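You operate a simulated robot arm through the tools that you are given. There is no shell and no other tool. Be economical: measure what you need, move in short steps, check, and stop when the job is done.

The job below is to be done with a simulated two-armed robot. You get a single attempt, and the scene is never put back.

JOB
Pick up the tall blue bottle with one hand, pass it to the other hand and put it on the left end of the bottle table. Set down upright: tall blue bottle.

It is judged by the outcome, as a careful person would: the job done as asked, and still so three seconds after it is handed in. It fails if anything else is knocked over, pushed out of place, dropped, spilled or broken.

ROBOT AND FRAMES
Two 7-joint arms with two-finger parallel grippers on one trunk, on a base that drives. Base frame: it is fixed to the floor where the robot stands at the start and does not move with it; the origin is under the middle of the robot, x ahead of it, y to its left, z up. Readings come in mm, rad, newtons and seconds.
The left shoulder is at the start at [60, 130, 1184], the right one opposite. With the tool pointing down near the work surface each hand reaches from about 200 to 520 mm from the robot's upright axis, wherever it stands, measured 20 degrees to its own side. Places, roughly: left end of the bottle table [-2500, -700, 800]. Payload 1.57 kg a hand.
Tool frame (each hand has its own): the origin (TCP) lies between the finger pads and is the grasp point; the fingertips stand 30 mm ahead of it; z points along the fingers, y is the line along which they close. The gripper opens to 80 mm. The fingers are 17 mm wide and 12 mm thick; the gripper's body (40 by 82 mm) begins 80 mm behind the TCP.
Orientation is that of the tool frame in the base frame, as a unit quaternion [x, y, z, w]. With the fingers straight down and closing along the base's y, the tool's x points along the base's -x, its y along +y and its z along -z.

CONTROLS
- The arms move only by the tool jog_arm. It takes "left_deltas", "right_deltas" or both (then of equal length, played together; a hand with none holds still); each is a list of rows, each a list of 7 numbers: the shift along the tool's x, y, z in units of 50 mm (1.0 is 50 mm), then the turn, a rotation vector about the tool's x, y, z in units of 6 degrees (1.0 is 6 degrees), then the gripper command, from -1 (shut) to 1 (fully open), values between in proportion. In form: [[x, y, z, rx, ry, rz, hand], ...]. A call has 1 to 10 rows; each row shifts and turns the commanded pose from where the row before left it, along the tool's axes as they then stand. A call with a number of a shift or a turn outside -1 to 1 is refused whole. Rows are played at 5 a second. More than 50 mm and 0.15 rad between two rows, or a gripper value outside its range, and nothing of the call is played. A pose out of reach is approached as far as the arm can. The call stops where the force on the tool passes 40 N (or 10 N more than at its start, if that is more) or the arm is blocked; 0.2 s more then pass. Each finger travels about 108 mm/s and halts on what it meets, pressing with about 28 N; the grip force reading is that of the motor and also rises with nothing between the fingers. The clock runs only during rows and for 0.2 s after the last one: add rows that do not move to give the fingers time. The reply holds the time, the measured pose of the TCP, the force on the tool along the base axes, the opening and the grip force, in the units named above and with some noise, with the torque about the TCP (base axes, N m) and any sound that the robot's microphone picked up.
- Cameras (640 x 400 px; columns grow to the right, rows downward): "scene" is now at [116, 4.5, 1400.3]; the picture's right is [0.07, -1.00, 0.00], its down [-0.62, -0.05, -0.78] and it looks along [0.78, 0.06, -0.63] (base axes); focal length 275 px, centre (320, 200). "left" rides on the left gripper at [72, 7, -122] in its tool frame; the picture's right is [-0.09, 1.00, 0.00], its down [-0.84, -0.08, -0.54] and it looks along [-0.54, -0.05, 0.84] (tool axes); focal length 238 px, centre (320, 200). "right" rides on the right gripper at [72, -7, -122] in its tool frame; the picture's right is [0.09, 1.00, 0.00], its down [-0.84, 0.08, -0.54] and it looks along [-0.54, 0.05, 0.84] (tool axes); focal length 238 px, centre (320, 200). There is no depth. A picture from a camera that has moved, and an enlarged one, comes with that camera's place and axes in the base frame and with its lens. The place of the scene camera against the robot may be out by one fixed shift of up to 12 mm in any direction.
- grab_frame(camera): a new picture of that camera. It takes no simulated time.
- raise_lower(by): slides the trunk up (or, below 0, down) by that many mm; the arms and the scene camera ride with it, the base frame stays. It gives what a move gives, with no picture.
- base_move(legs): drives the robot by 1 to 6 legs, each [ahead, left, turn to the left] in mm, mm and rad, along the robot's own axes; the way and the turn of a leg run together, so that a leg with both is an arc; at most 1500 mm and 3.142 rad a leg. The arms and the cameras ride along, it lands a little off, and it stops where it bumps. It gives what a move gives.
- head_to(pan, tilt): turns the head with the scene camera to pan (to the left, within 1.501 rad either way) and tilt (down, from -0.506 to 1.204), counted from straight ahead of the robot. It gives what a move gives.
- inspect(camera, box): a new picture of the part [left, top, right, bottom] of that camera's present view, enlarged. It takes no simulated time.
- finish_job(): hands the job in; it is judged then, once.

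Work in short steps. Places have to be worked out from the pictures, the camera data and where the tool is seen: move nearer, look again, correct. Check each grasp and each placing, and mend what went wrong. You have 120 turns and 100 pictures in all, those below and enlarged ones among them. Open the grippers and draw the arms clear of the work before you hand the job in, unless the task says otherwise; then end with one line.

The tools are called as name(argument=value, ...) on one line, values as JSON. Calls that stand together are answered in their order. jog_arm: Moves the arms, as the interface text tells. Its arguments: {"type":"object","properties":{"left_deltas":{"type":"array"},"right_deltas":{"type":"array"}},"required":[]} The other tools are called the same way: raise_lower (by) slides the trunk up or down; base_move (legs) drives the base; head_to (pan, tilt) turns the head that bears the scene camera; grab_frame (camera) takes a picture; inspect (camera, box) takes an enlarged picture of a part of a camera's view; finish_job () hands the job in.

At the start:

```text
t: 0.0
left_tcp_pos: [400.8, 192.4, 1201.3]
left_orientation: [0.0, 1.0, -0.001, 0.004]
left_ft_force: [0.2, 0.1, 0.6]
left_ft_torque: [-0.02, 0.0, 0.02]
left_opening: 80.2
left_gripper_force: 0.0
right_tcp_pos: [244.6, -113.4, 1129.0]
right_orientation: [0.0, 1.0, 0.001, 0.005]
right_ft_force: [-0.9, 0.1, 0.9]
right_ft_torque: [0.02, -0.01, -0.02]
right_opening: 79.9
right_gripper_force: 0.1
trunk travel left (down, up): [-821.0, 119.0]
robot x, y, heading: [-4.1, -1.8, -0.004]
head pan, tilt: [0.072, 0.686]
```

scene: 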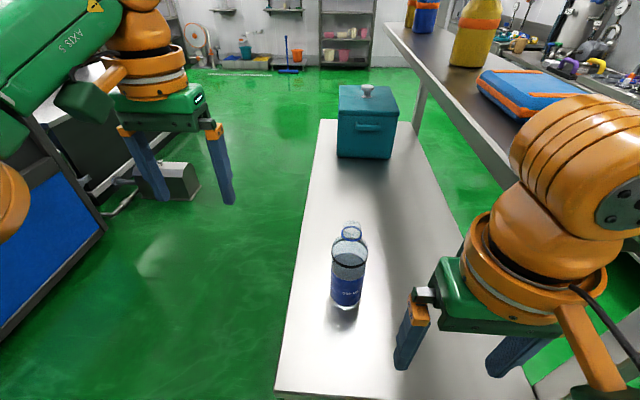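
right: 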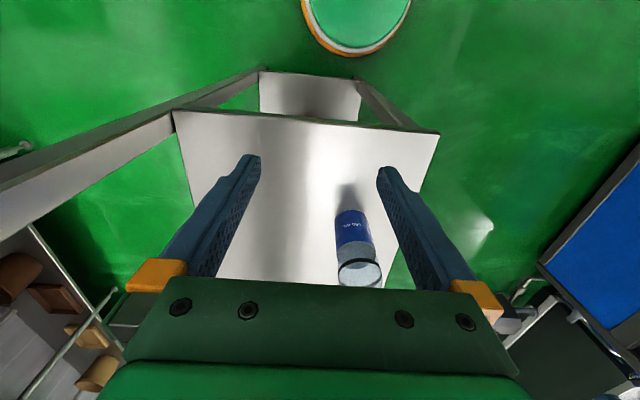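
left: 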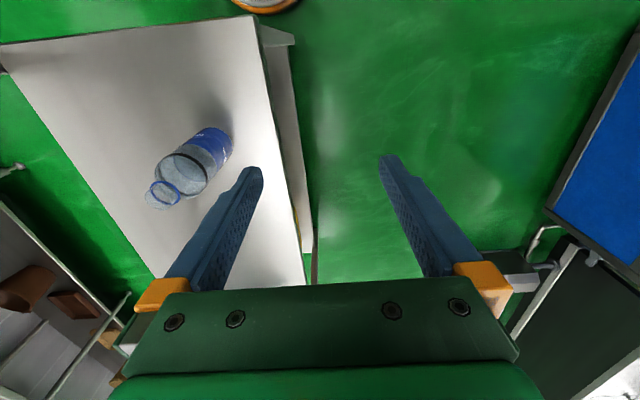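

I'll take a close look at the bottle (roughly at [460, -24], table about z 830) and survey the surroundings.

inspect(camera="scene", box=[270, 200, 430, 330])

head_to(pan=-1.45, tilt=0.4)

```text
3.08 times, centred on (350, 265) of scene
camera zoom: at [116.0, 4.5, 1400.3], right [0.07, -1.0, 0.0], down [-0.62, -0.05, -0.78], along [0.78, 0.06, -0.63], focal length 846 px, centre (228, 0)
```

zoom: 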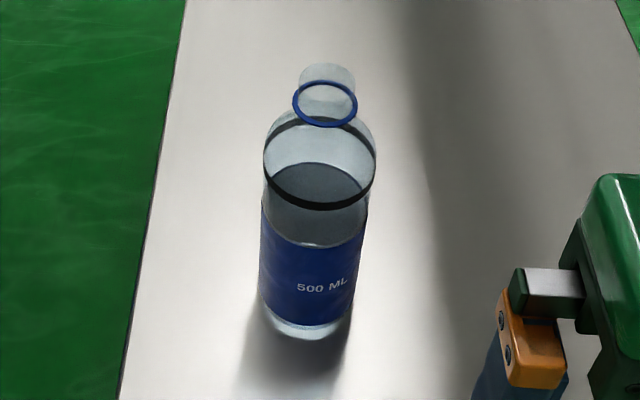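

```text
t: 1.6
left_tcp_pos: [401.0, 193.2, 1201.2]
left_orientation: [0.0, 1.0, 0.001, 0.005]
left_ft_force: [0.3, 0.3, -1.3]
left_ft_torque: [0.04, 0.01, -0.02]
left_opening: 79.9
left_gripper_force: 0.0
right_tcp_pos: [243.8, -113.5, 1129.4]
right_orientation: [0.0, 1.0, 0.0, 0.005]
right_ft_force: [-0.2, 0.6, 0.5]
right_ft_torque: [-0.03, -0.02, 0.01]
right_opening: 79.9
right_gripper_force: 0.0
trunk travel left (down, up): [-821.0, 119.0]
robot x, y, heading: [-0.8, 0.4, 0.0]
head pan, tilt: [-1.45, 0.4]
```

The bottle is an open 500 ml glass lab bottle with a collar at the neck, so it must stay upright. Looking right and left next.

grab_frame(camera="scene")

head_to(pan=1.45, tilt=0.4)

grab_frame(camera="scene")

```text
95 pictures are left
camera scene: at [41.7, -93.5, 1425.2], right [-0.99, -0.12, -0.01], down [-0.04, 0.39, -0.92], along [0.11, -0.91, -0.39], focal length 275 px, centre (320, 200)
```

scene: 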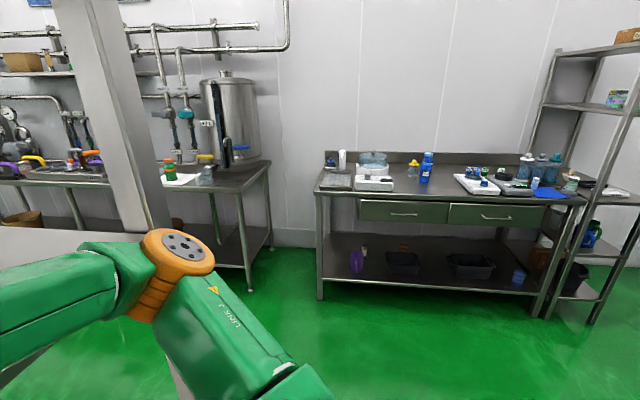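

```text
t: 4.1
left_tcp_pos: [401.0, 191.5, 1200.3]
left_orientation: [0.001, 1.0, 0.0, 0.005]
left_ft_force: [-0.1, -0.4, -0.7]
left_ft_torque: [0.0, 0.0, 0.01]
left_opening: 80.0
left_gripper_force: 0.0
right_tcp_pos: [243.1, -112.5, 1130.1]
right_orientation: [0.0, 1.0, 0.0, 0.005]
right_ft_force: [0.0, 0.0, -0.2]
right_ft_torque: [-0.01, 0.0, -0.04]
right_opening: 79.9
right_gripper_force: 0.1
trunk travel left (down, up): [-821.0, 119.0]
robot x, y, heading: [1.2, 0.2, 0.001]
head pan, tilt: [1.45, 0.4]
```

```text
94 pictures are left
camera scene: at [41.7, 90.4, 1425.2], right [0.99, -0.12, 0.01], down [-0.04, -0.39, -0.92], along [0.12, 0.91, -0.39], focal length 275 px, centre (320, 200)
```

scene: 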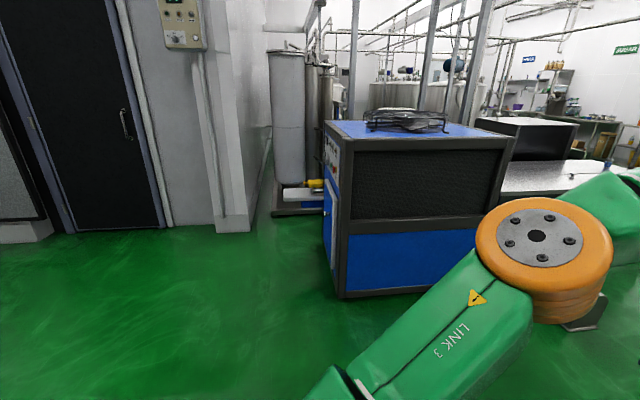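

The destination is behind me, so I'll look at it after the pick. My plan is a side grasp on the bottle body, tilted 30° below level. I turn the head back and bring the right hand forward while yawing it.

head_to(pan=0.0, tilt=0.7)

jog_arm(right_deltas=[[-0.8, -0.3, 0, 0, 0, 0, 1], [-0.8, -0.3, 0, 0, 0, 0, 1], [-0.6, -0.2, 0, 0, 0, 0, 1], [0, 0, 0, 0, 0, -1, 1], [0, 0, 0, 0, 0, -1, 1], [0, 0, 0, 0, 0, -1, 1], [0, 0, 0, 0, 0, -1, 1], [0, 0, 0, 0, 0, -1, 1], [0, 0, 0, 0, 0, -1, 1], [0, 0, 0, 0, 0, -1, 1]])

jog_arm(right_deltas=[[0, 0, 0, 0, -1, 0, 1], [0, 0, 0, 0, -1, 0, 1], [0, 0, 0, 0, -1, 0, 1], [0, 0, 0, 0, -1, 0, 1], [0, 0, 0, 0, -1, 0, 1], [0, 0, 0, 0, -1, 0, 1], [0, 0, 0, 0, -1, 0, 1], [0, 0, 0, 0, -1, 0, 1], [0, 0, 0, 0, -1, 0, 1], [0, 0, 0, 0, -1, 0, 1]])

grab_frame(camera="scene")

grab_frame(camera="right")

```text
t: 5.7
left_tcp_pos: [400.5, 193.2, 1201.8]
left_orientation: [0.0, 1.0, 0.0, 0.006]
left_ft_force: [0.1, 0.7, 0.0]
left_ft_torque: [-0.01, -0.01, -0.05]
left_opening: 80.2
left_gripper_force: 0.1
right_tcp_pos: [242.5, -113.4, 1128.8]
right_orientation: [0.001, 1.0, 0.001, 0.005]
right_ft_force: [0.3, -0.4, 0.3]
right_ft_torque: [-0.02, 0.0, 0.01]
right_opening: 79.9
right_gripper_force: 0.2
trunk travel left (down, up): [-821.0, 119.0]
robot x, y, heading: [2.3, 1.6, 0.001]
head pan, tilt: [0.0, 0.7]
```

```text
t: 6.5
left_tcp_pos: [381.1, 218.2, 1203.6]
left_orientation: [-0.002, 1.0, -0.011, 0.014]
left_ft_force: [0.4, -0.3, 0.1]
left_ft_torque: [0.0, 0.01, 0.02]
left_opening: 80.1
left_gripper_force: 0.0
right_tcp_pos: [319.8, -121.2, 1141.2]
right_orientation: [-0.003, 1.0, -0.008, 0.016]
right_ft_force: [-9.6, 22.7, -5.9]
right_ft_torque: [-2.06, -1.07, -0.88]
right_opening: 80.0
right_gripper_force: 0.1
trunk travel left (down, up): [-821.0, 119.0]
robot x, y, heading: [0.2, 0.5, 0.005]
head pan, tilt: [0.0, 0.7]
stopped in row 3 (right hand): the force on the tool passed its limit at 58 N (the readings are from after the stop); the commanded pose is now the measured one
```

```text
t: 7.4
left_tcp_pos: [399.4, 218.8, 1196.1]
left_orientation: [-0.004, 1.0, -0.011, 0.005]
left_ft_force: [0.2, -0.2, -0.5]
left_ft_torque: [0.04, 0.0, 0.03]
left_opening: 80.0
left_gripper_force: 0.1
right_tcp_pos: [339.6, -120.2, 1132.1]
right_orientation: [-0.008, 0.982, -0.006, 0.188]
right_ft_force: [8.3, 31.5, 1.4]
right_ft_torque: [-3.46, 0.99, -1.33]
right_opening: 79.8
right_gripper_force: 0.0
trunk travel left (down, up): [-821.0, 119.0]
robot x, y, heading: [-0.3, 4.6, 0.006]
head pan, tilt: [0.0, 0.7]
stopped in row 4 (right hand): the force on the tool passed its limit at 50 N (the readings are from after the stop); the commanded pose is now the measured one
```

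```text
93 pictures are left
camera scene: at [114.9, 27.5, 1398.2], right [0.01, -1.0, 0.02], down [-0.64, -0.02, -0.77], along [0.77, -0.01, -0.64], focal length 275 px, centre (320, 200)
```

scene: 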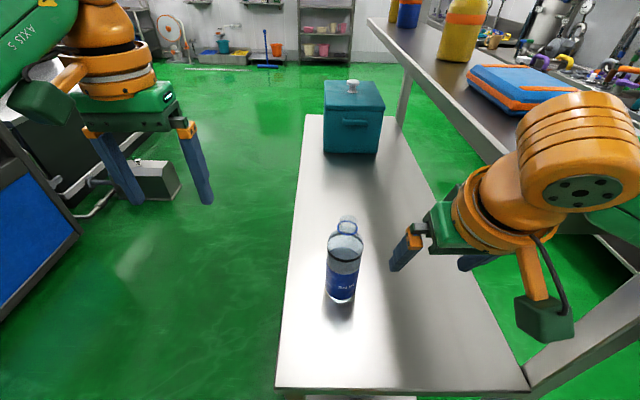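

```text
92 pictures are left
camera right: at [227.6, -125.3, 1219.2], right [-0.1, 0.99, -0.05], down [0.58, 0.1, 0.81], along [0.81, 0.05, -0.58], focal length 238 px, centre (320, 200)
```

right: 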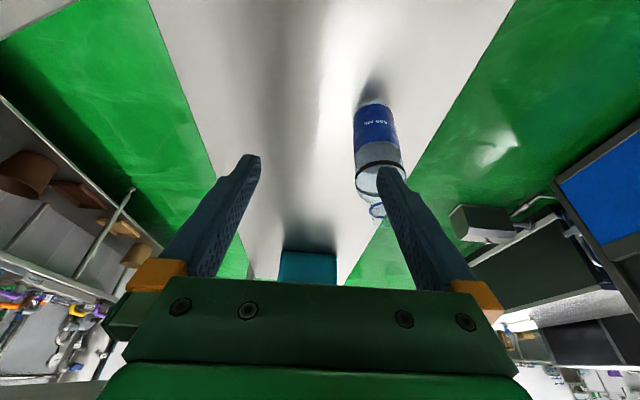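

The right arm is pressing on the raised counter to the right (about +30 N in y). I'll ease it back left, then toward the robot, and use the left hand for the pick since that side is open.

jog_arm(right_deltas=[[0, 0.5, 0, 0, 0, 0, 1], [0, 0.3, 0, 0, 0, 0, 1], [0, 0, 0, 0, 0, 0, 1]])

grab_frame(camera="scene")

```text
t: 7.7
left_tcp_pos: [397.4, 216.3, 1198.4]
left_orientation: [-0.003, 1.0, -0.009, 0.007]
left_ft_force: [-0.8, 0.1, 0.1]
left_ft_torque: [-0.04, 0.02, 0.01]
left_opening: 80.1
left_gripper_force: 0.1
right_tcp_pos: [339.3, -119.9, 1132.8]
right_orientation: [-0.006, 0.982, -0.002, 0.19]
right_ft_force: [0.9, 42.0, -1.4]
right_ft_torque: [-4.31, 0.01, -2.14]
right_opening: 80.1
right_gripper_force: 0.0
trunk travel left (down, up): [-821.0, 119.0]
robot x, y, heading: [-4.0, 3.4, 0.002]
head pan, tilt: [0.0, 0.7]
stopped in row 1 (right hand): the force on the tool passed its limit at 52 N (the readings are from after the stop); the commanded pose is now the measured one
```

```text
91 pictures are left
camera scene: at [113.5, 23.4, 1398.7], right [0.01, -1.0, 0.02], down [-0.64, -0.02, -0.77], along [0.77, -0.01, -0.64], focal length 275 px, centre (320, 200)
```

scene: 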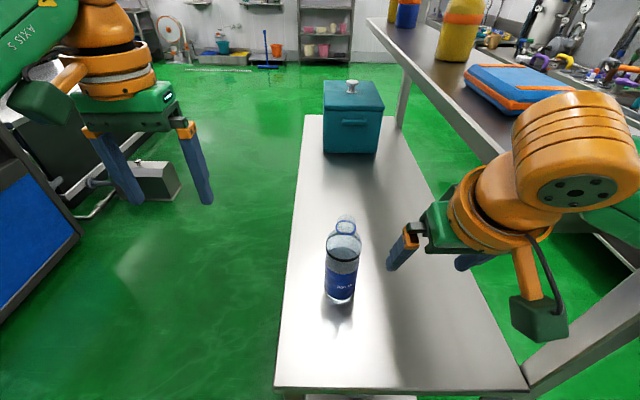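

The push continues although I commanded left. I look closer at the right wrist and its surroundings before moving again.

inspect(camera="scene", box=[400, 80, 640, 400])

head_to(pan=-1.1, tilt=0.9)

grab_frame(camera="scene")

```text
1.25 times, centred on (520, 240) of scene
camera zoom: at [113.5, 23.4, 1398.7], right [0.01, -1.0, 0.02], down [-0.64, -0.02, -0.77], along [0.77, -0.01, -0.64], focal length 344 px, centre (70, 150)
```

zoom: 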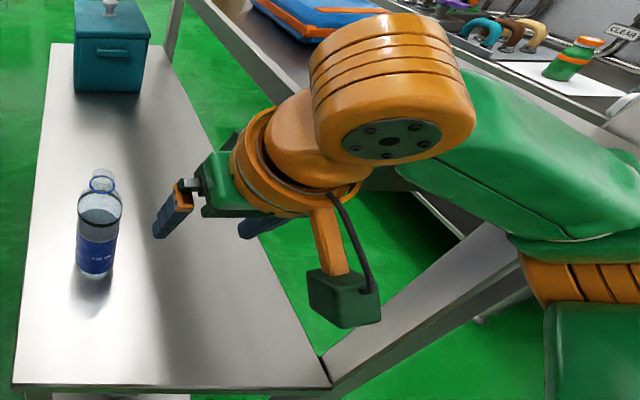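

```text
t: 9.0
left_tcp_pos: [398.2, 216.7, 1197.6]
left_orientation: [-0.004, 1.0, -0.008, 0.007]
left_ft_force: [0.2, -0.4, -0.4]
left_ft_torque: [-0.02, -0.02, 0.02]
left_opening: 79.9
left_gripper_force: 0.0
right_tcp_pos: [339.3, -119.6, 1131.5]
right_orientation: [-0.004, 0.982, -0.004, 0.189]
right_ft_force: [-6.9, 36.6, -10.5]
right_ft_torque: [-3.64, -1.31, -2.31]
right_opening: 80.2
right_gripper_force: 0.0
trunk travel left (down, up): [-821.0, 119.0]
robot x, y, heading: [-2.5, 5.2, 0.007]
head pan, tilt: [-1.1, 0.901]
```

```text
89 pictures are left
camera scene: at [63.6, -43.3, 1383.3], right [-0.89, -0.46, 0.0], down [-0.35, 0.68, -0.64], along [0.29, -0.57, -0.77], focal length 275 px, centre (320, 200)
```

scene: 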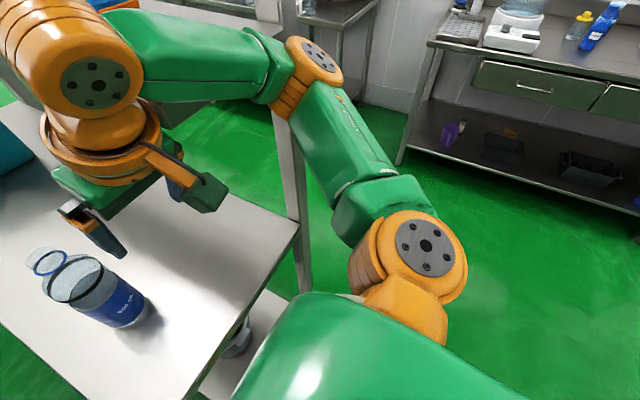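

The gripper flange is wedged against the raised counter's edge. The clean release is to shift the whole base left, where the floor is clear and the right hand stays above and short of the bottle.

base_move(legs=[[0, 80, 0]])

head_to(pan=0.0, tilt=0.7)

grab_frame(camera="scene")

```text
t: 9.7
left_tcp_pos: [397.3, 216.7, 1198.4]
left_orientation: [-0.004, 1.0, -0.007, 0.007]
left_ft_force: [-0.3, 0.1, -1.2]
left_ft_torque: [0.0, -0.02, 0.0]
left_opening: 79.9
left_gripper_force: 0.0
right_tcp_pos: [338.0, -118.9, 1132.4]
right_orientation: [-0.007, 0.982, -0.001, 0.189]
right_ft_force: [3.6, 16.0, -2.6]
right_ft_torque: [-1.61, 0.11, -0.74]
right_opening: 80.0
right_gripper_force: 0.2
trunk travel left (down, up): [-821.0, 119.0]
robot x, y, heading: [0.4, 1.9, 0.007]
head pan, tilt: [-1.1, 0.901]
stopped in leg 1: the robot was blocked; the commanded pose is now the measured one
```

```text
t: 11.0
left_tcp_pos: [397.8, 217.0, 1198.5]
left_orientation: [-0.004, 1.0, -0.008, 0.006]
left_ft_force: [-0.2, 0.0, 0.0]
left_ft_torque: [0.02, -0.01, 0.01]
left_opening: 80.0
left_gripper_force: 0.0
right_tcp_pos: [338.9, -118.4, 1132.5]
right_orientation: [-0.006, 0.982, -0.002, 0.189]
right_ft_force: [-5.3, 30.2, 3.1]
right_ft_torque: [-3.26, -0.45, -1.84]
right_opening: 80.0
right_gripper_force: 0.0
trunk travel left (down, up): [-821.0, 119.0]
robot x, y, heading: [1.0, 1.6, 0.005]
head pan, tilt: [0.0, 0.7]
```

```text
88 pictures are left
camera scene: at [113.5, 23.5, 1399.1], right [0.01, -1.0, 0.02], down [-0.64, -0.02, -0.77], along [0.77, -0.01, -0.64], focal length 275 px, centre (320, 200)
```

scene: 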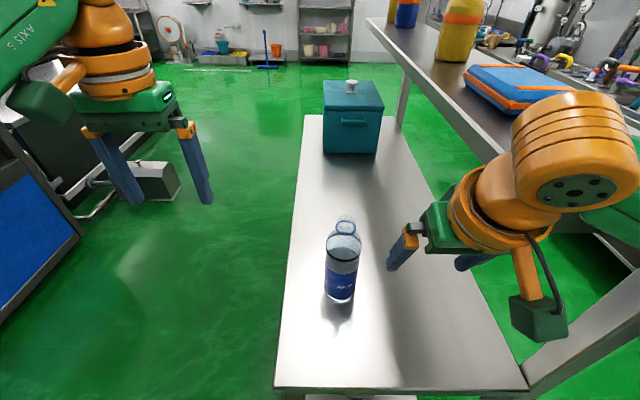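

The base refuses to move while the arm is in contact. I'll retrace the arm motion with small steps backward, slightly left.

jog_arm(right_deltas=[[0.28, 0.1, -0.11, 0, 0, 0, 1], [0.28, 0.1, -0.11, 0, 0, 0, 1], [0.28, 0.1, -0.11, 0, 0, 0, 1], [0.28, 0.1, -0.11, 0, 0, 0, 1]])

```text
t: 11.3
left_tcp_pos: [398.4, 215.2, 1199.3]
left_orientation: [-0.004, 1.0, -0.007, 0.005]
left_ft_force: [1.0, 0.5, -0.5]
left_ft_torque: [-0.01, -0.02, 0.02]
left_opening: 80.0
left_gripper_force: 0.1
right_tcp_pos: [338.2, -117.8, 1131.3]
right_orientation: [-0.006, 0.982, 0.001, 0.191]
right_ft_force: [-2.3, 21.8, 0.3]
right_ft_torque: [-2.36, -0.23, -1.24]
right_opening: 80.1
right_gripper_force: 0.1
trunk travel left (down, up): [-821.0, 119.0]
robot x, y, heading: [-0.8, 1.2, 0.009]
head pan, tilt: [0.0, 0.7]
stopped in row 1 (right hand): the force on the tool passed its limit at 54 N (the readings are from after the stop); the commanded pose is now the measured one
```

Force fell to 22 N; I try very gentle leftward steps.

jog_arm(right_deltas=[[0, 0.1, 0, 0, 0, 0, 1], [0, 0.1, 0, 0, 0, 0, 1], [0, 0.1, 0, 0, 0, 0, 1], [0, 0.15, 0, 0, 0, 0, 1], [0, 0.2, 0, 0, 0, 0, 1], [0, 0.3, 0, 0, 0, 0, 1]])

```text
t: 11.6
left_tcp_pos: [397.0, 213.9, 1198.1]
left_orientation: [-0.004, 1.0, -0.006, 0.006]
left_ft_force: [-0.1, 0.2, 0.5]
left_ft_torque: [0.01, 0.02, 0.03]
left_opening: 80.1
left_gripper_force: 0.0
right_tcp_pos: [336.3, -116.3, 1134.0]
right_orientation: [-0.005, 0.981, 0.003, 0.192]
right_ft_force: [-0.9, 15.8, 0.9]
right_ft_torque: [-1.77, -0.06, -0.93]
right_opening: 80.1
right_gripper_force: 0.1
trunk travel left (down, up): [-821.0, 119.0]
robot x, y, heading: [-3.7, 3.8, 0.01]
head pan, tilt: [0.0, 0.7]
stopped in row 1 (right hand): the force on the tool passed its limit at 44 N (the readings are from after the stop); the commanded pose is now the measured one
```

Force keeps dropping (16 N). Continuing the same gentle leftward release.

jog_arm(right_deltas=[[0, 0.1, 0, 0, 0, 0, 1], [0, 0.1, 0, 0, 0, 0, 1], [0, 0.1, 0, 0, 0, 0, 1], [0, 0.15, 0, 0, 0, 0, 1], [0, 0.2, 0, 0, 0, 0, 1], [0, 0.3, 0, 0, 0, 0, 1]])

```text
t: 13.2
left_tcp_pos: [387.4, 174.1, 1208.4]
left_orientation: [0.005, 1.0, 0.006, 0.013]
left_ft_force: [0.7, 0.0, 0.1]
left_ft_torque: [-0.01, 0.0, 0.0]
left_opening: 80.0
left_gripper_force: 0.1
right_tcp_pos: [322.6, -106.5, 1133.9]
right_orientation: [0.008, 0.98, 0.013, 0.199]
right_ft_force: [0.1, -0.2, -0.2]
right_ft_torque: [-0.04, 0.0, 0.0]
right_opening: 79.9
right_gripper_force: 0.1
trunk travel left (down, up): [-821.0, 119.0]
robot x, y, heading: [0.2, -0.7, -0.01]
head pan, tilt: [0.0, 0.7]
stopped in row 6 (right hand): the arm was blocked; the commanded pose is now the measured one
```

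The hand is free, but the robot now leans slightly the other way, so another link may be touching. I look before continuing.

head_to(pan=-1.2, tilt=0.6)

grab_frame(camera="scene")

```text
t: 14.6
left_tcp_pos: [386.7, 175.7, 1211.7]
left_orientation: [0.005, 1.0, 0.006, 0.013]
left_ft_force: [0.0, 0.1, 0.8]
left_ft_torque: [-0.03, -0.01, 0.0]
left_opening: 80.1
left_gripper_force: 0.1
right_tcp_pos: [323.2, -104.8, 1136.7]
right_orientation: [0.006, 0.98, 0.014, 0.198]
right_ft_force: [1.1, 0.0, -0.5]
right_ft_torque: [0.0, 0.01, 0.01]
right_opening: 79.9
right_gripper_force: 0.1
trunk travel left (down, up): [-821.0, 119.0]
robot x, y, heading: [-0.4, 0.0, -0.011]
head pan, tilt: [-1.201, 0.6]
```

```text
87 pictures are left
camera scene: at [41.7, -101.9, 1406.8], right [-0.94, -0.35, -0.03], down [-0.18, 0.54, -0.82], along [0.3, -0.76, -0.57], focal length 275 px, centre (320, 200)
```

scene: 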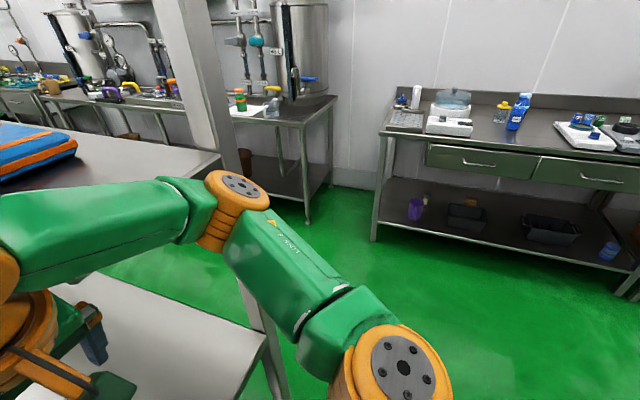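

The elbow sits against the column at the near corner of the counter. Backing the hand toward the robot should free it.

jog_arm(right_deltas=[[0.2, 0, -0.08, 0, 0, 0, 1], [0.3, 0, -0.1, 0, 0, 0, 1], [0.3, 0, -0.1, 0, 0, 0, 1], [0.3, 0, -0.1, 0, 0, 0, 1]])

```text
t: 15.8
left_tcp_pos: [392.9, 176.6, 1205.8]
left_orientation: [0.004, 1.0, 0.006, 0.009]
left_ft_force: [-0.6, 0.0, -0.1]
left_ft_torque: [0.03, -0.03, 0.0]
left_opening: 79.7
left_gripper_force: 0.0
right_tcp_pos: [270.0, -102.8, 1127.3]
right_orientation: [0.007, 0.982, 0.013, 0.188]
right_ft_force: [-0.3, 0.2, 0.3]
right_ft_torque: [0.01, 0.0, 0.0]
right_opening: 80.2
right_gripper_force: 0.0
trunk travel left (down, up): [-821.0, 119.0]
robot x, y, heading: [-1.0, 2.5, -0.013]
head pan, tilt: [-1.201, 0.6]
stopped in row 4 (right hand): the arm was blocked; the commanded pose is now the measured one
```

Much freer; I try backing the base away from the counter corner.

base_move(legs=[[-120, 0, 0]])

grab_frame(camera="scene")

```text
t: 17.1
left_tcp_pos: [298.3, 196.1, 1194.3]
left_orientation: [0.002, 1.0, -0.001, -0.001]
left_ft_force: [0.7, 0.5, 0.4]
left_ft_torque: [0.02, 0.02, 0.01]
left_opening: 80.2
left_gripper_force: 0.0
right_tcp_pos: [175.3, -85.0, 1123.6]
right_orientation: [0.002, 0.983, 0.007, 0.182]
right_ft_force: [0.0, 0.0, -0.1]
right_ft_torque: [0.0, 0.04, -0.01]
right_opening: 80.0
right_gripper_force: 0.1
trunk travel left (down, up): [-821.0, 119.0]
robot x, y, heading: [-119.4, 6.2, -0.002]
head pan, tilt: [-1.201, 0.6]
```

```text
86 pictures are left
camera scene: at [-38.8, -79.1, 1406.2], right [-0.93, -0.36, 0.0], down [-0.21, 0.53, -0.82], along [0.29, -0.77, -0.57], focal length 275 px, centre (320, 200)
```

scene: 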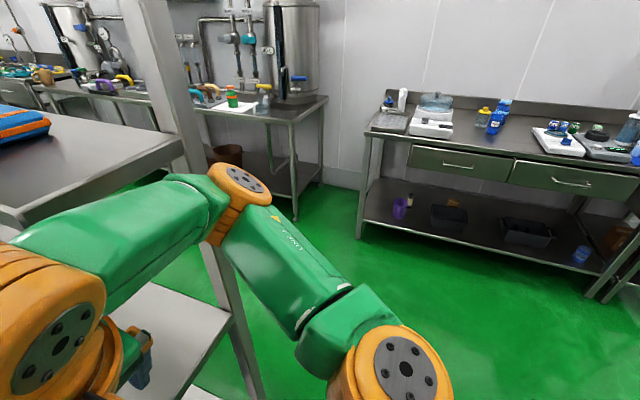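

Free now: robot at [-119, 6], no forces. Here in the open I orient the left hand: yaw −42°, then pitch up 60°.

jog_arm(left_deltas=[[0, 0, 0, 0, 0, 1, 1], [0, 0, 0, 0, 0, 1, 1], [0, 0, 0, 0, 0, 1, 1], [0, 0, 0, 0, 0, 1, 1], [0, 0, 0, 0, 0, 1, 1], [0, 0, 0, 0, 0, 1, 1], [0, 0, 0, 0, 0, 1, 1]])

jog_arm(left_deltas=[[0, 0, 0, 0, -1, 0, 1], [0, 0, 0, 0, -1, 0, 1], [0, 0, 0, 0, -1, 0, 1], [0, 0, 0, 0, -1, 0, 1], [0, 0, 0, 0, -1, 0, 1], [0, 0, 0, 0, -1, 0, 1], [0, 0, 0, 0, -1, 0, 1], [0, 0, 0, 0, -1, 0, 1], [0, 0, 0, 0, -1, 0, 1], [0, 0, 0, 0, -1, 0, 1]])

head_to(pan=0.0, tilt=0.7)

grab_frame(camera="scene")

```text
t: 18.6
left_tcp_pos: [246.7, 168.5, 1166.4]
left_orientation: [0.359, 0.933, 0.0, 0.001]
left_ft_force: [0.2, -0.4, 0.4]
left_ft_torque: [-0.01, -0.02, -0.01]
left_opening: 80.1
left_gripper_force: 0.1
left hand out of reach, approached as far as the arm can: row 3, 4, 5, 6, 7
right_tcp_pos: [171.8, -86.6, 1123.8]
right_orientation: [0.002, 0.983, 0.006, 0.183]
right_ft_force: [0.2, 0.3, 0.3]
right_ft_torque: [0.0, 0.01, 0.0]
right_opening: 80.0
right_gripper_force: 0.1
trunk travel left (down, up): [-821.0, 119.0]
robot x, y, heading: [-121.0, 2.0, -0.004]
head pan, tilt: [-1.201, 0.6]
```

```text
t: 20.9
left_tcp_pos: [248.0, 168.6, 1165.0]
left_orientation: [0.312, 0.807, -0.181, 0.467]
left_ft_force: [0.1, 0.0, 0.2]
left_ft_torque: [-0.01, 0.04, -0.01]
left_opening: 80.1
left_gripper_force: 0.1
right_tcp_pos: [172.8, -85.3, 1124.7]
right_orientation: [0.002, 0.983, 0.008, 0.184]
right_ft_force: [-0.4, 0.5, -1.3]
right_ft_torque: [-0.04, -0.01, -0.01]
right_opening: 79.9
right_gripper_force: 0.1
trunk travel left (down, up): [-821.0, 119.0]
robot x, y, heading: [-118.9, 3.8, -0.007]
head pan, tilt: [-1.201, 0.6]
```

```text
t: 22.2
left_tcp_pos: [247.6, 167.8, 1167.1]
left_orientation: [0.312, 0.808, -0.18, 0.466]
left_ft_force: [0.4, -1.2, 0.5]
left_ft_torque: [0.01, 0.03, -0.01]
left_opening: 80.1
left_gripper_force: 0.0
right_tcp_pos: [171.6, -86.1, 1125.4]
right_orientation: [0.002, 0.983, 0.007, 0.183]
right_ft_force: [0.1, 0.5, -0.7]
right_ft_torque: [0.02, 0.0, 0.03]
right_opening: 80.0
right_gripper_force: 0.1
trunk travel left (down, up): [-821.0, 119.0]
robot x, y, heading: [-118.6, 3.4, -0.007]
head pan, tilt: [0.0, 0.7]
```

```text
85 pictures are left
camera scene: at [8.9, 1.3, 1397.8], right [-0.01, -1.0, 0.0], down [-0.64, 0.0, -0.76], along [0.76, 0.0, -0.64], focal length 275 px, centre (320, 200)
```

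scene: 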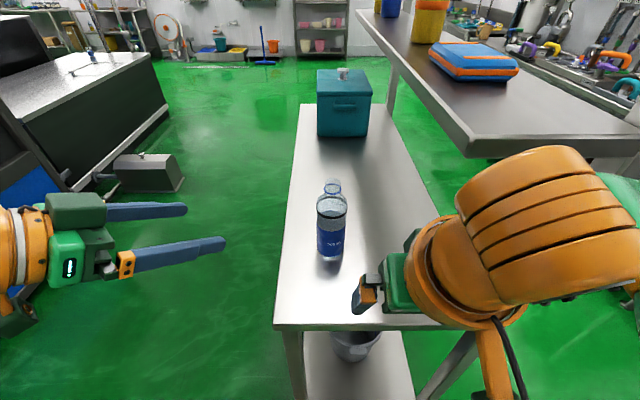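

The left hand is oriented as wanted. The bottle is at about [475, -25]. I retract the right hand a bit, then drive 90 mm ahead and 80 mm left, keeping the right elbow off the column.

jog_arm(right_deltas=[[0.5, 0, -0.2, 0, 0, 0, 1], [0.5, 0, -0.2, 0, 0, 0, 1]])

base_move(legs=[[0, 80, 0], [90, 0, 0]])

grab_frame(camera="scene")

grab_frame(camera="left")

```text
t: 22.9
left_tcp_pos: [247.1, 169.0, 1167.1]
left_orientation: [0.312, 0.807, -0.181, 0.467]
left_ft_force: [-0.4, 0.2, 0.1]
left_ft_torque: [0.01, -0.02, -0.03]
left_opening: 80.2
left_gripper_force: 0.1
right_tcp_pos: [129.5, -88.1, 1127.6]
right_orientation: [0.01, 0.981, 0.004, 0.193]
right_ft_force: [65.6, -11.7, 0.9]
right_ft_torque: [1.08, 5.86, 1.46]
right_opening: 79.9
right_gripper_force: 0.1
trunk travel left (down, up): [-821.0, 119.0]
robot x, y, heading: [-118.0, 3.7, -0.003]
head pan, tilt: [0.0, 0.7]
stopped in row 2 (right hand): the force on the tool passed its limit at 237 N (the readings are from after the stop); the commanded pose is now the measured one
```

```text
t: 23.6
left_tcp_pos: [247.3, 173.2, 1166.7]
left_orientation: [0.311, 0.808, -0.18, 0.466]
left_ft_force: [-0.4, 0.0, 0.5]
left_ft_torque: [-0.01, 0.02, 0.0]
left_opening: 80.2
left_gripper_force: 0.0
right_tcp_pos: [129.5, -84.2, 1127.6]
right_orientation: [0.011, 0.981, 0.007, 0.194]
right_ft_force: [14.6, -2.1, -0.3]
right_ft_torque: [0.15, 1.27, 0.21]
right_opening: 80.1
right_gripper_force: 0.0
trunk travel left (down, up): [-821.0, 119.0]
robot x, y, heading: [-119.7, 11.1, -0.006]
head pan, tilt: [0.0, 0.7]
stopped in leg 1: the force on the tool passed its limit at 79 N (the readings are from after the stop); the commanded pose is now the measured one
```

```text
84 pictures are left
camera scene: at [9.0, 5.8, 1397.8], right [-0.01, -1.0, 0.0], down [-0.64, 0.0, -0.76], along [0.76, 0.0, -0.64], focal length 275 px, centre (320, 200)
```

scene: 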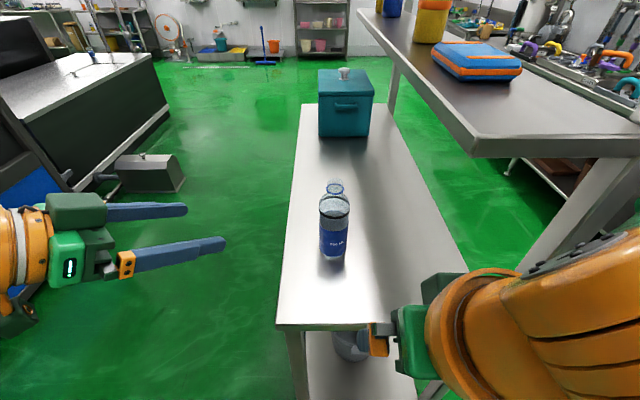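

```text
83 pictures are left
camera left: at [148.0, 274.4, 1165.2], right [0.7, 0.71, 0.08], down [-0.09, -0.02, 1.0], along [0.71, -0.71, 0.05], focal length 238 px, centre (320, 200)
```

left: 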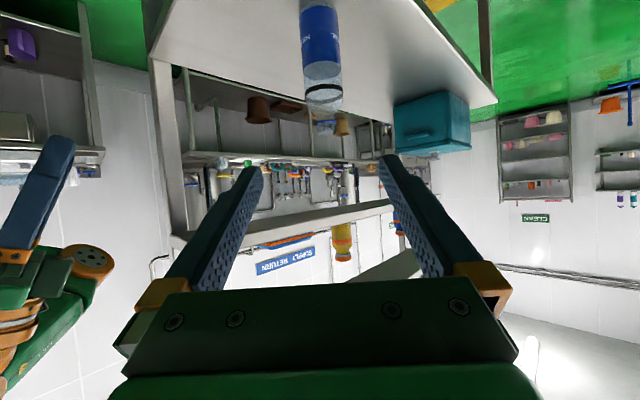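

The right hand's camera pod touched the robot's own trunk. I bring it 40 mm forward again before driving.

jog_arm(right_deltas=[[-0.4, 0, 0.15, 0, 0, 0, 1], [-0.4, 0, 0.15, 0, 0, 0, 1]])

base_move(legs=[[0, 75, 0], [90, 0, 0]])

```text
t: 24.2
left_tcp_pos: [248.5, 175.1, 1166.9]
left_orientation: [0.312, 0.808, -0.18, 0.466]
left_ft_force: [0.8, -0.6, 0.1]
left_ft_torque: [0.0, 0.0, -0.02]
left_opening: 80.1
left_gripper_force: 0.1
right_tcp_pos: [173.8, -84.9, 1130.3]
right_orientation: [0.012, 0.981, 0.005, 0.193]
right_ft_force: [1.1, 0.7, -1.0]
right_ft_torque: [0.01, 0.01, 0.01]
right_opening: 79.8
right_gripper_force: 0.1
trunk travel left (down, up): [-821.0, 119.0]
robot x, y, heading: [-119.7, 12.1, -0.006]
head pan, tilt: [0.0, 0.7]
```

```text
t: 25.9
left_tcp_pos: [336.8, 249.3, 1166.9]
left_orientation: [0.312, 0.808, -0.18, 0.467]
left_ft_force: [0.4, -0.1, 0.4]
left_ft_torque: [0.0, 0.03, 0.05]
left_opening: 79.8
left_gripper_force: 0.0
right_tcp_pos: [262.4, -8.7, 1130.1]
right_orientation: [0.01, 0.981, 0.005, 0.193]
right_ft_force: [0.4, 0.0, -0.7]
right_ft_torque: [0.02, 0.02, -0.01]
right_opening: 80.2
right_gripper_force: 0.1
trunk travel left (down, up): [-821.0, 119.0]
robot x, y, heading: [-29.5, 83.4, -0.007]
head pan, tilt: [0.0, 0.7]
```

Clear now at [-29, 83]. Lowering the left hand beside the table, then bringing it to a pre-grasp point about 140 mm short of the bottle.

jog_arm(left_deltas=[[0.757, 0, 0.437, 0, 0, 0, 1], [0.757, 0, 0.437, 0, 0, 0, 1], [0.757, 0, 0.437, 0, 0, 0, 1], [0.757, 0, 0.437, 0, 0, 0, 1], [0.757, 0, 0.437, 0, 0, 0, 1], [0.757, 0, 0.437, 0, 0, 0, 1]])

grab_frame(camera="scene")

grab_frame(camera="left")

```text
t: 27.3
left_tcp_pos: [338.4, 233.9, 904.8]
left_orientation: [0.313, 0.808, -0.181, 0.466]
left_ft_force: [0.1, 0.1, -0.3]
left_ft_torque: [0.01, 0.0, 0.0]
left_opening: 80.2
left_gripper_force: 0.1
left hand out of reach, approached as far as the arm can: row 1
right_tcp_pos: [263.2, -9.0, 1131.3]
right_orientation: [0.01, 0.981, 0.004, 0.193]
right_ft_force: [-0.2, -0.3, -0.6]
right_ft_torque: [-0.02, 0.03, -0.01]
right_opening: 79.9
right_gripper_force: 0.0
trunk travel left (down, up): [-821.0, 119.0]
robot x, y, heading: [-33.2, 82.7, -0.006]
head pan, tilt: [0.0, 0.7]
```

```text
82 pictures are left
camera scene: at [100.1, 83.2, 1397.7], right [0.0, -1.0, 0.0], down [-0.64, 0.0, -0.76], along [0.76, 0.0, -0.64], focal length 275 px, centre (320, 200)
```

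scene: 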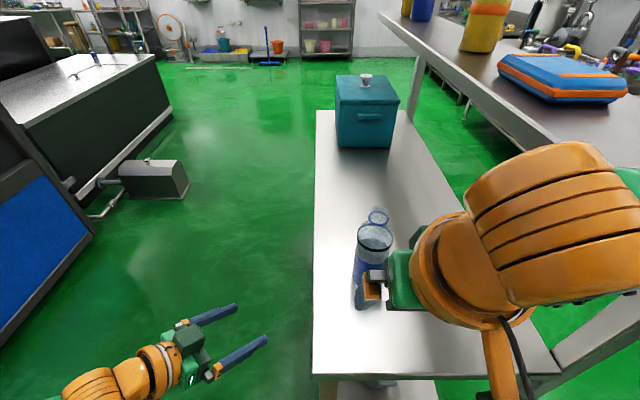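

```text
81 pictures are left
camera left: at [238.8, 333.4, 902.8], right [0.7, 0.71, 0.08], down [-0.09, -0.02, 1.0], along [0.71, -0.71, 0.05], focal length 238 px, centre (320, 200)
```

left: 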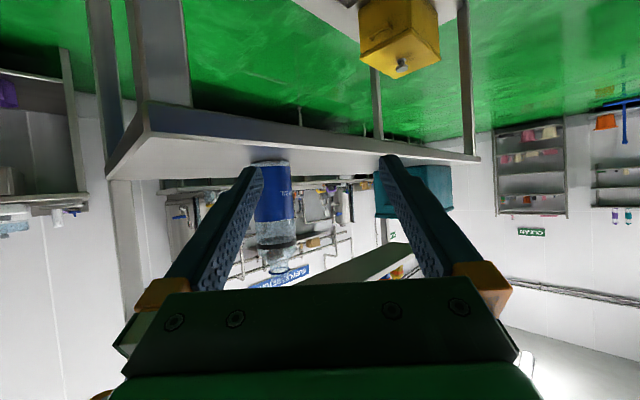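

I zoom into the left camera to measure the bottle base and table height better.

inspect(camera="left", box=[220, 120, 360, 290])

```text
2.35 times, centred on (290, 205) of left
camera zoom: at [238.8, 333.4, 902.8], right [0.7, 0.71, 0.08], down [-0.09, -0.02, 1.0], along [0.71, -0.71, 0.05], focal length 561 px, centre (391, 188)
```

zoom: 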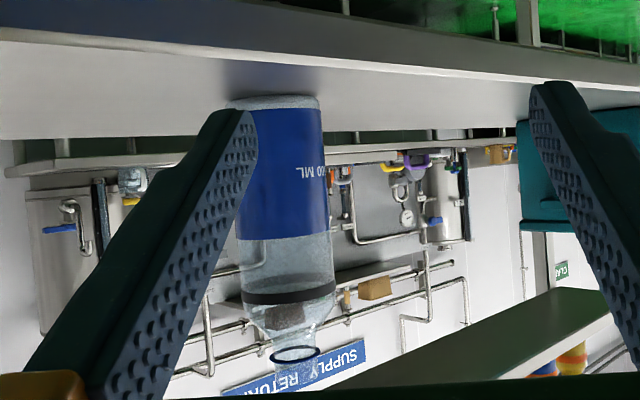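

Refined estimate: table top about z 850, bottle at about [474, -12], 202 mm tall and about 68 mm across, with a straight body up to about z 990. I move the left hand sideways and forward to about 135 mm short of it.

jog_arm(left_deltas=[[-0.46, -0.6, 0.735, 0, 0, 0, 1], [-0.46, -0.6, 0.735, 0, 0, 0, 1], [-0.46, -0.6, 0.735, 0, 0, 0, 1], [0, 0, 0, 0, 0, 0, 1]])

grab_frame(camera="left")

grab_frame(camera="scene")

```text
refused: row 1 steps farther than a row can; nothing moved
```

```text
79 pictures are left
camera left: at [238.8, 333.4, 902.8], right [0.7, 0.71, 0.08], down [-0.09, -0.02, 1.0], along [0.71, -0.71, 0.05], focal length 238 px, centre (320, 200)
```

left: 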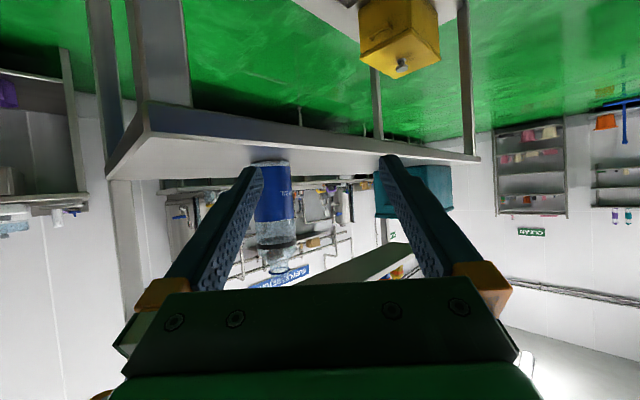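

```text
78 pictures are left
camera scene: at [100.1, 83.2, 1397.7], right [0.0, -1.0, 0.0], down [-0.64, 0.0, -0.76], along [0.76, 0.0, -0.64], focal length 275 px, centre (320, 200)
```

scene: 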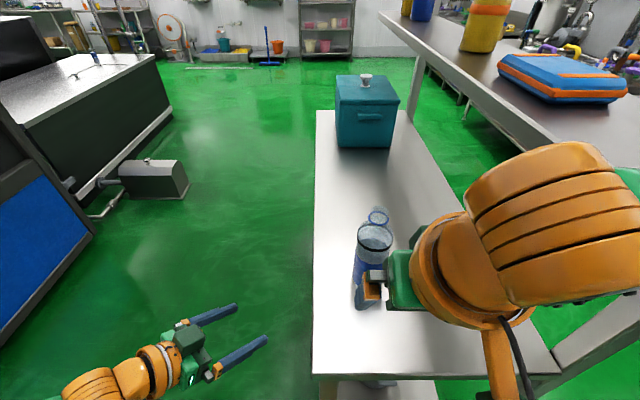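

The rows were too long; same motion split into four.

jog_arm(left_deltas=[[-0.345, -0.45, 0.55, 0, 0, 0, 1], [-0.345, -0.45, 0.55, 0, 0, 0, 1], [-0.345, -0.45, 0.55, 0, 0, 0, 1], [-0.345, -0.45, 0.55, 0, 0, 0, 1], [0, 0, 0, 0, 0, 0, 1]])

grab_frame(camera="left")

grab_frame(camera="scene")

```text
t: 28.5
left_tcp_pos: [374.0, 78.2, 910.3]
left_orientation: [0.311, 0.808, -0.18, 0.467]
left_ft_force: [0.0, 0.5, 0.1]
left_ft_torque: [0.01, -0.01, -0.01]
left_opening: 80.3
left_gripper_force: 0.1
right_tcp_pos: [262.3, -9.5, 1129.5]
right_orientation: [0.011, 0.981, 0.005, 0.193]
right_ft_force: [-0.7, -0.2, 0.7]
right_ft_torque: [0.01, -0.02, 0.03]
right_opening: 79.7
right_gripper_force: 0.0
trunk travel left (down, up): [-821.0, 119.0]
robot x, y, heading: [-28.3, 87.0, 0.002]
head pan, tilt: [0.0, 0.7]
```

```text
77 pictures are left
camera left: at [273.0, 178.5, 908.1], right [0.7, 0.71, 0.08], down [-0.09, -0.02, 1.0], along [0.71, -0.71, 0.05], focal length 238 px, centre (320, 200)
```

left: 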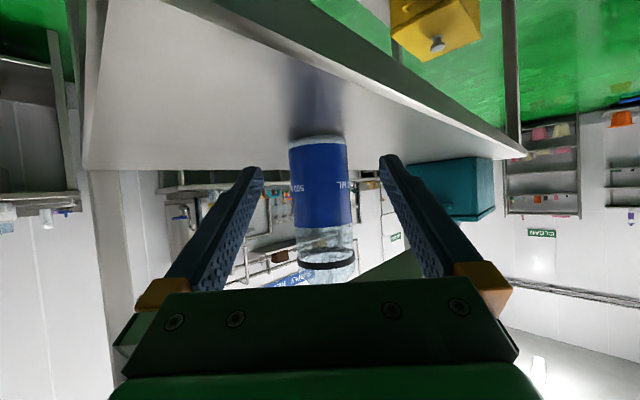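

```text
76 pictures are left
camera scene: at [98.7, 83.2, 1397.8], right [0.0, -1.0, 0.0], down [-0.64, 0.0, -0.77], along [0.76, 0.0, -0.64], focal length 275 px, centre (320, 200)
```

scene: 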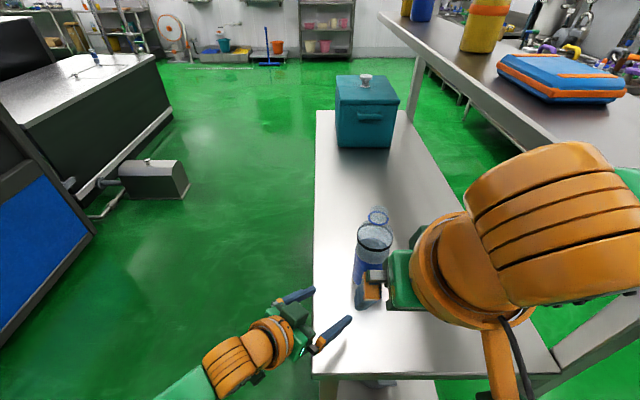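

The bottle is nearly centred between the fingers: about [465, -14], 129 mm ahead and 7 mm sideways. I advance 70 mm and check again.

jog_arm(left_deltas=[[-0.35, -0.06, 0.608, 0, 0, 0, 1], [-0.35, -0.06, 0.608, 0, 0, 0, 1], [0, 0, 0, 0, 0, 0, 1]])

inspect(camera="left", box=[200, 60, 440, 300])

inspect(camera="scene", box=[260, 180, 460, 380])

```text
t: 29.3
left_tcp_pos: [420.8, 26.6, 907.8]
left_orientation: [0.311, 0.808, -0.18, 0.467]
left_ft_force: [-0.5, 0.0, 1.1]
left_ft_torque: [-0.02, 0.02, 0.02]
left_opening: 80.0
left_gripper_force: 0.1
right_tcp_pos: [262.1, -9.1, 1131.2]
right_orientation: [0.011, 0.981, 0.004, 0.195]
right_ft_force: [-0.2, 0.2, 0.4]
right_ft_torque: [0.01, 0.03, 0.02]
right_opening: 79.8
right_gripper_force: 0.1
trunk travel left (down, up): [-821.0, 119.0]
robot x, y, heading: [-29.7, 87.3, -0.003]
head pan, tilt: [0.0, 0.7]
```

```text
1.67 times, centred on (320, 180) of left
camera zoom: at [321.2, 127.1, 906.1], right [0.7, 0.71, 0.08], down [-0.09, -0.02, 1.0], along [0.71, -0.71, 0.05], focal length 397 px, centre (320, 233)
```

zoom: 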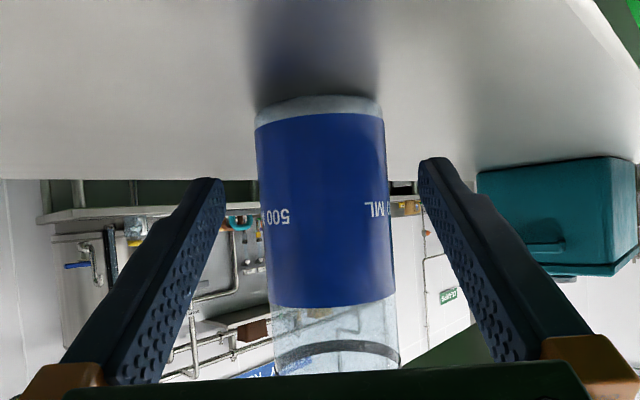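

```text
2.00 times, centred on (360, 280) of scene
camera zoom: at [98.2, 83.6, 1397.9], right [0.0, -1.0, 0.0], down [-0.64, 0.0, -0.77], along [0.77, 0.0, -0.64], focal length 550 px, centre (240, 40)
```

zoom: 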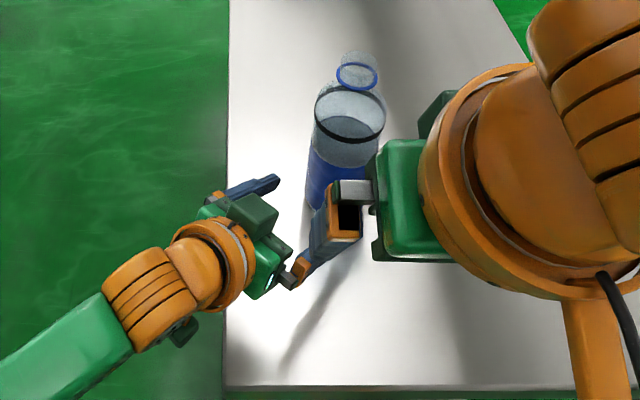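

Lateral alignment is within about 1 mm, with about 65 mm to go. Advancing 60 mm, then closing.

jog_arm(left_deltas=[[-0.2, 0, 0.347, 0, 0, 0, 1], [-0.2, 0, 0.347, 0, 0, 0, 1], [-0.2, 0, 0.347, 0, 0, 0, 1], [0, 0, 0, 0, 0, 0, 1]])

grab_frame(camera="left")

```text
t: 30.3
left_tcp_pos: [466.3, -13.8, 909.6]
left_orientation: [0.31, 0.809, -0.179, 0.467]
left_ft_force: [0.3, -0.1, -1.8]
left_ft_torque: [0.02, 0.0, 0.0]
left_opening: 80.1
left_gripper_force: 0.0
right_tcp_pos: [262.6, -9.1, 1130.7]
right_orientation: [0.01, 0.981, 0.004, 0.194]
right_ft_force: [0.1, 0.5, -0.3]
right_ft_torque: [-0.02, 0.0, 0.03]
right_opening: 80.1
right_gripper_force: 0.0
trunk travel left (down, up): [-821.0, 119.0]
robot x, y, heading: [-33.1, 80.7, -0.0]
head pan, tilt: [0.0, 0.7]
```

```text
73 pictures are left
camera left: at [366.4, 87.3, 905.7], right [0.7, 0.71, 0.08], down [-0.09, -0.02, 1.0], along [0.71, -0.71, 0.05], focal length 238 px, centre (320, 200)
```

left: 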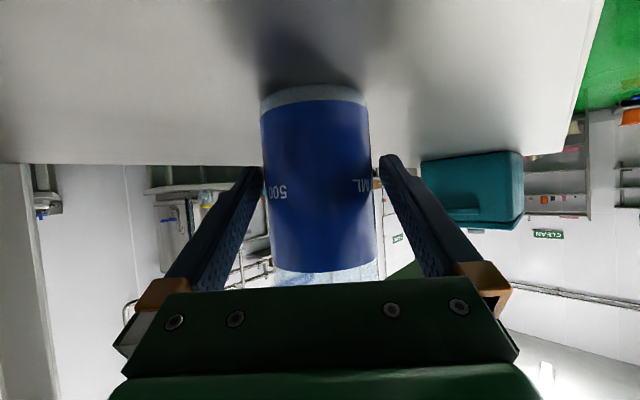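

The bottle body is between the fingers, with the axis about 8 mm ahead of the TCP. Closing the left hand.

jog_arm(left_deltas=[[0, -0.03, 0, 0, 0, 0, 0.7], [0, 0, 0, 0, 0, 0, 0.4], [0, 0, 0, 0, 0, 0, -1], [0, 0, 0, 0, 0, 0, -1], [0, 0, 0, 0, 0, 0, -1], [0, 0, 0, 0, 0, 0, -1]])

grab_frame(camera="left")

```text
t: 31.7
left_tcp_pos: [465.6, -13.6, 908.3]
left_orientation: [0.311, 0.808, -0.181, 0.467]
left_ft_force: [0.0, 0.5, -0.1]
left_ft_torque: [0.0, 0.0, 0.0]
left_opening: 67.4
left_gripper_force: 28.1
right_tcp_pos: [262.4, -7.8, 1129.9]
right_orientation: [0.01, 0.981, 0.005, 0.194]
right_ft_force: [-0.2, 0.4, 0.3]
right_ft_torque: [0.03, 0.0, 0.02]
right_opening: 79.9
right_gripper_force: 0.1
trunk travel left (down, up): [-821.0, 119.0]
robot x, y, heading: [-26.5, 86.1, -0.002]
head pan, tilt: [0.0, 0.7]
```

```text
72 pictures are left
camera left: at [365.3, 86.3, 906.3], right [0.7, 0.71, 0.08], down [-0.09, -0.02, 1.0], along [0.71, -0.71, 0.05], focal length 238 px, centre (320, 200)
```

left: 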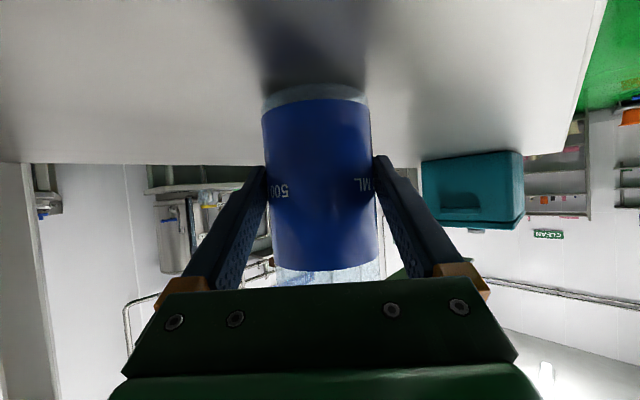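

Firm grip at 67.4 mm and 28 N. Lifting straight up 60 mm.

jog_arm(left_deltas=[[-0.26, 0, -0.15, 0, 0, 0, -1], [-0.26, 0, -0.15, 0, 0, 0, -1], [-0.26, 0, -0.15, 0, 0, 0, -1], [-0.26, 0, -0.15, 0, 0, 0, -1], [0, 0, 0, 0, 0, 0, -1]])

grab_frame(camera="left")

```text
t: 32.9
left_tcp_pos: [464.1, -15.0, 970.3]
left_orientation: [0.311, 0.809, -0.179, 0.466]
left_ft_force: [0.5, 0.2, -0.5]
left_ft_torque: [-0.03, 0.0, -0.01]
left_opening: 67.7
left_gripper_force: 27.5
right_tcp_pos: [261.9, -8.9, 1129.5]
right_orientation: [0.011, 0.981, 0.004, 0.194]
right_ft_force: [1.4, -0.3, -0.2]
right_ft_torque: [0.0, 0.0, -0.03]
right_opening: 80.0
right_gripper_force: 0.0
trunk travel left (down, up): [-821.0, 119.0]
robot x, y, heading: [-30.2, 82.6, -0.008]
head pan, tilt: [0.0, 0.7]
```

```text
71 pictures are left
camera left: at [364.4, 86.0, 967.5], right [0.7, 0.71, 0.08], down [-0.09, -0.02, 1.0], along [0.71, -0.71, 0.05], focal length 238 px, centre (320, 200)
```

left: 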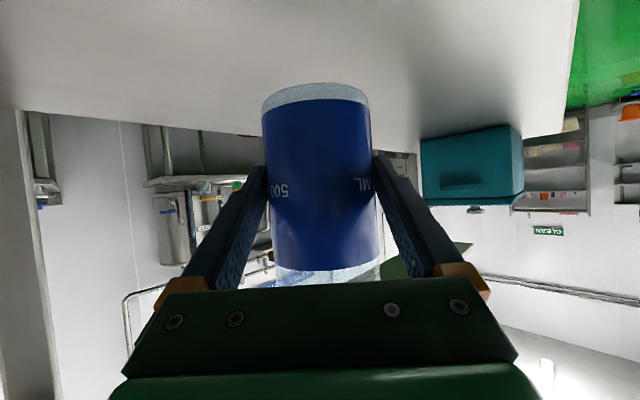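

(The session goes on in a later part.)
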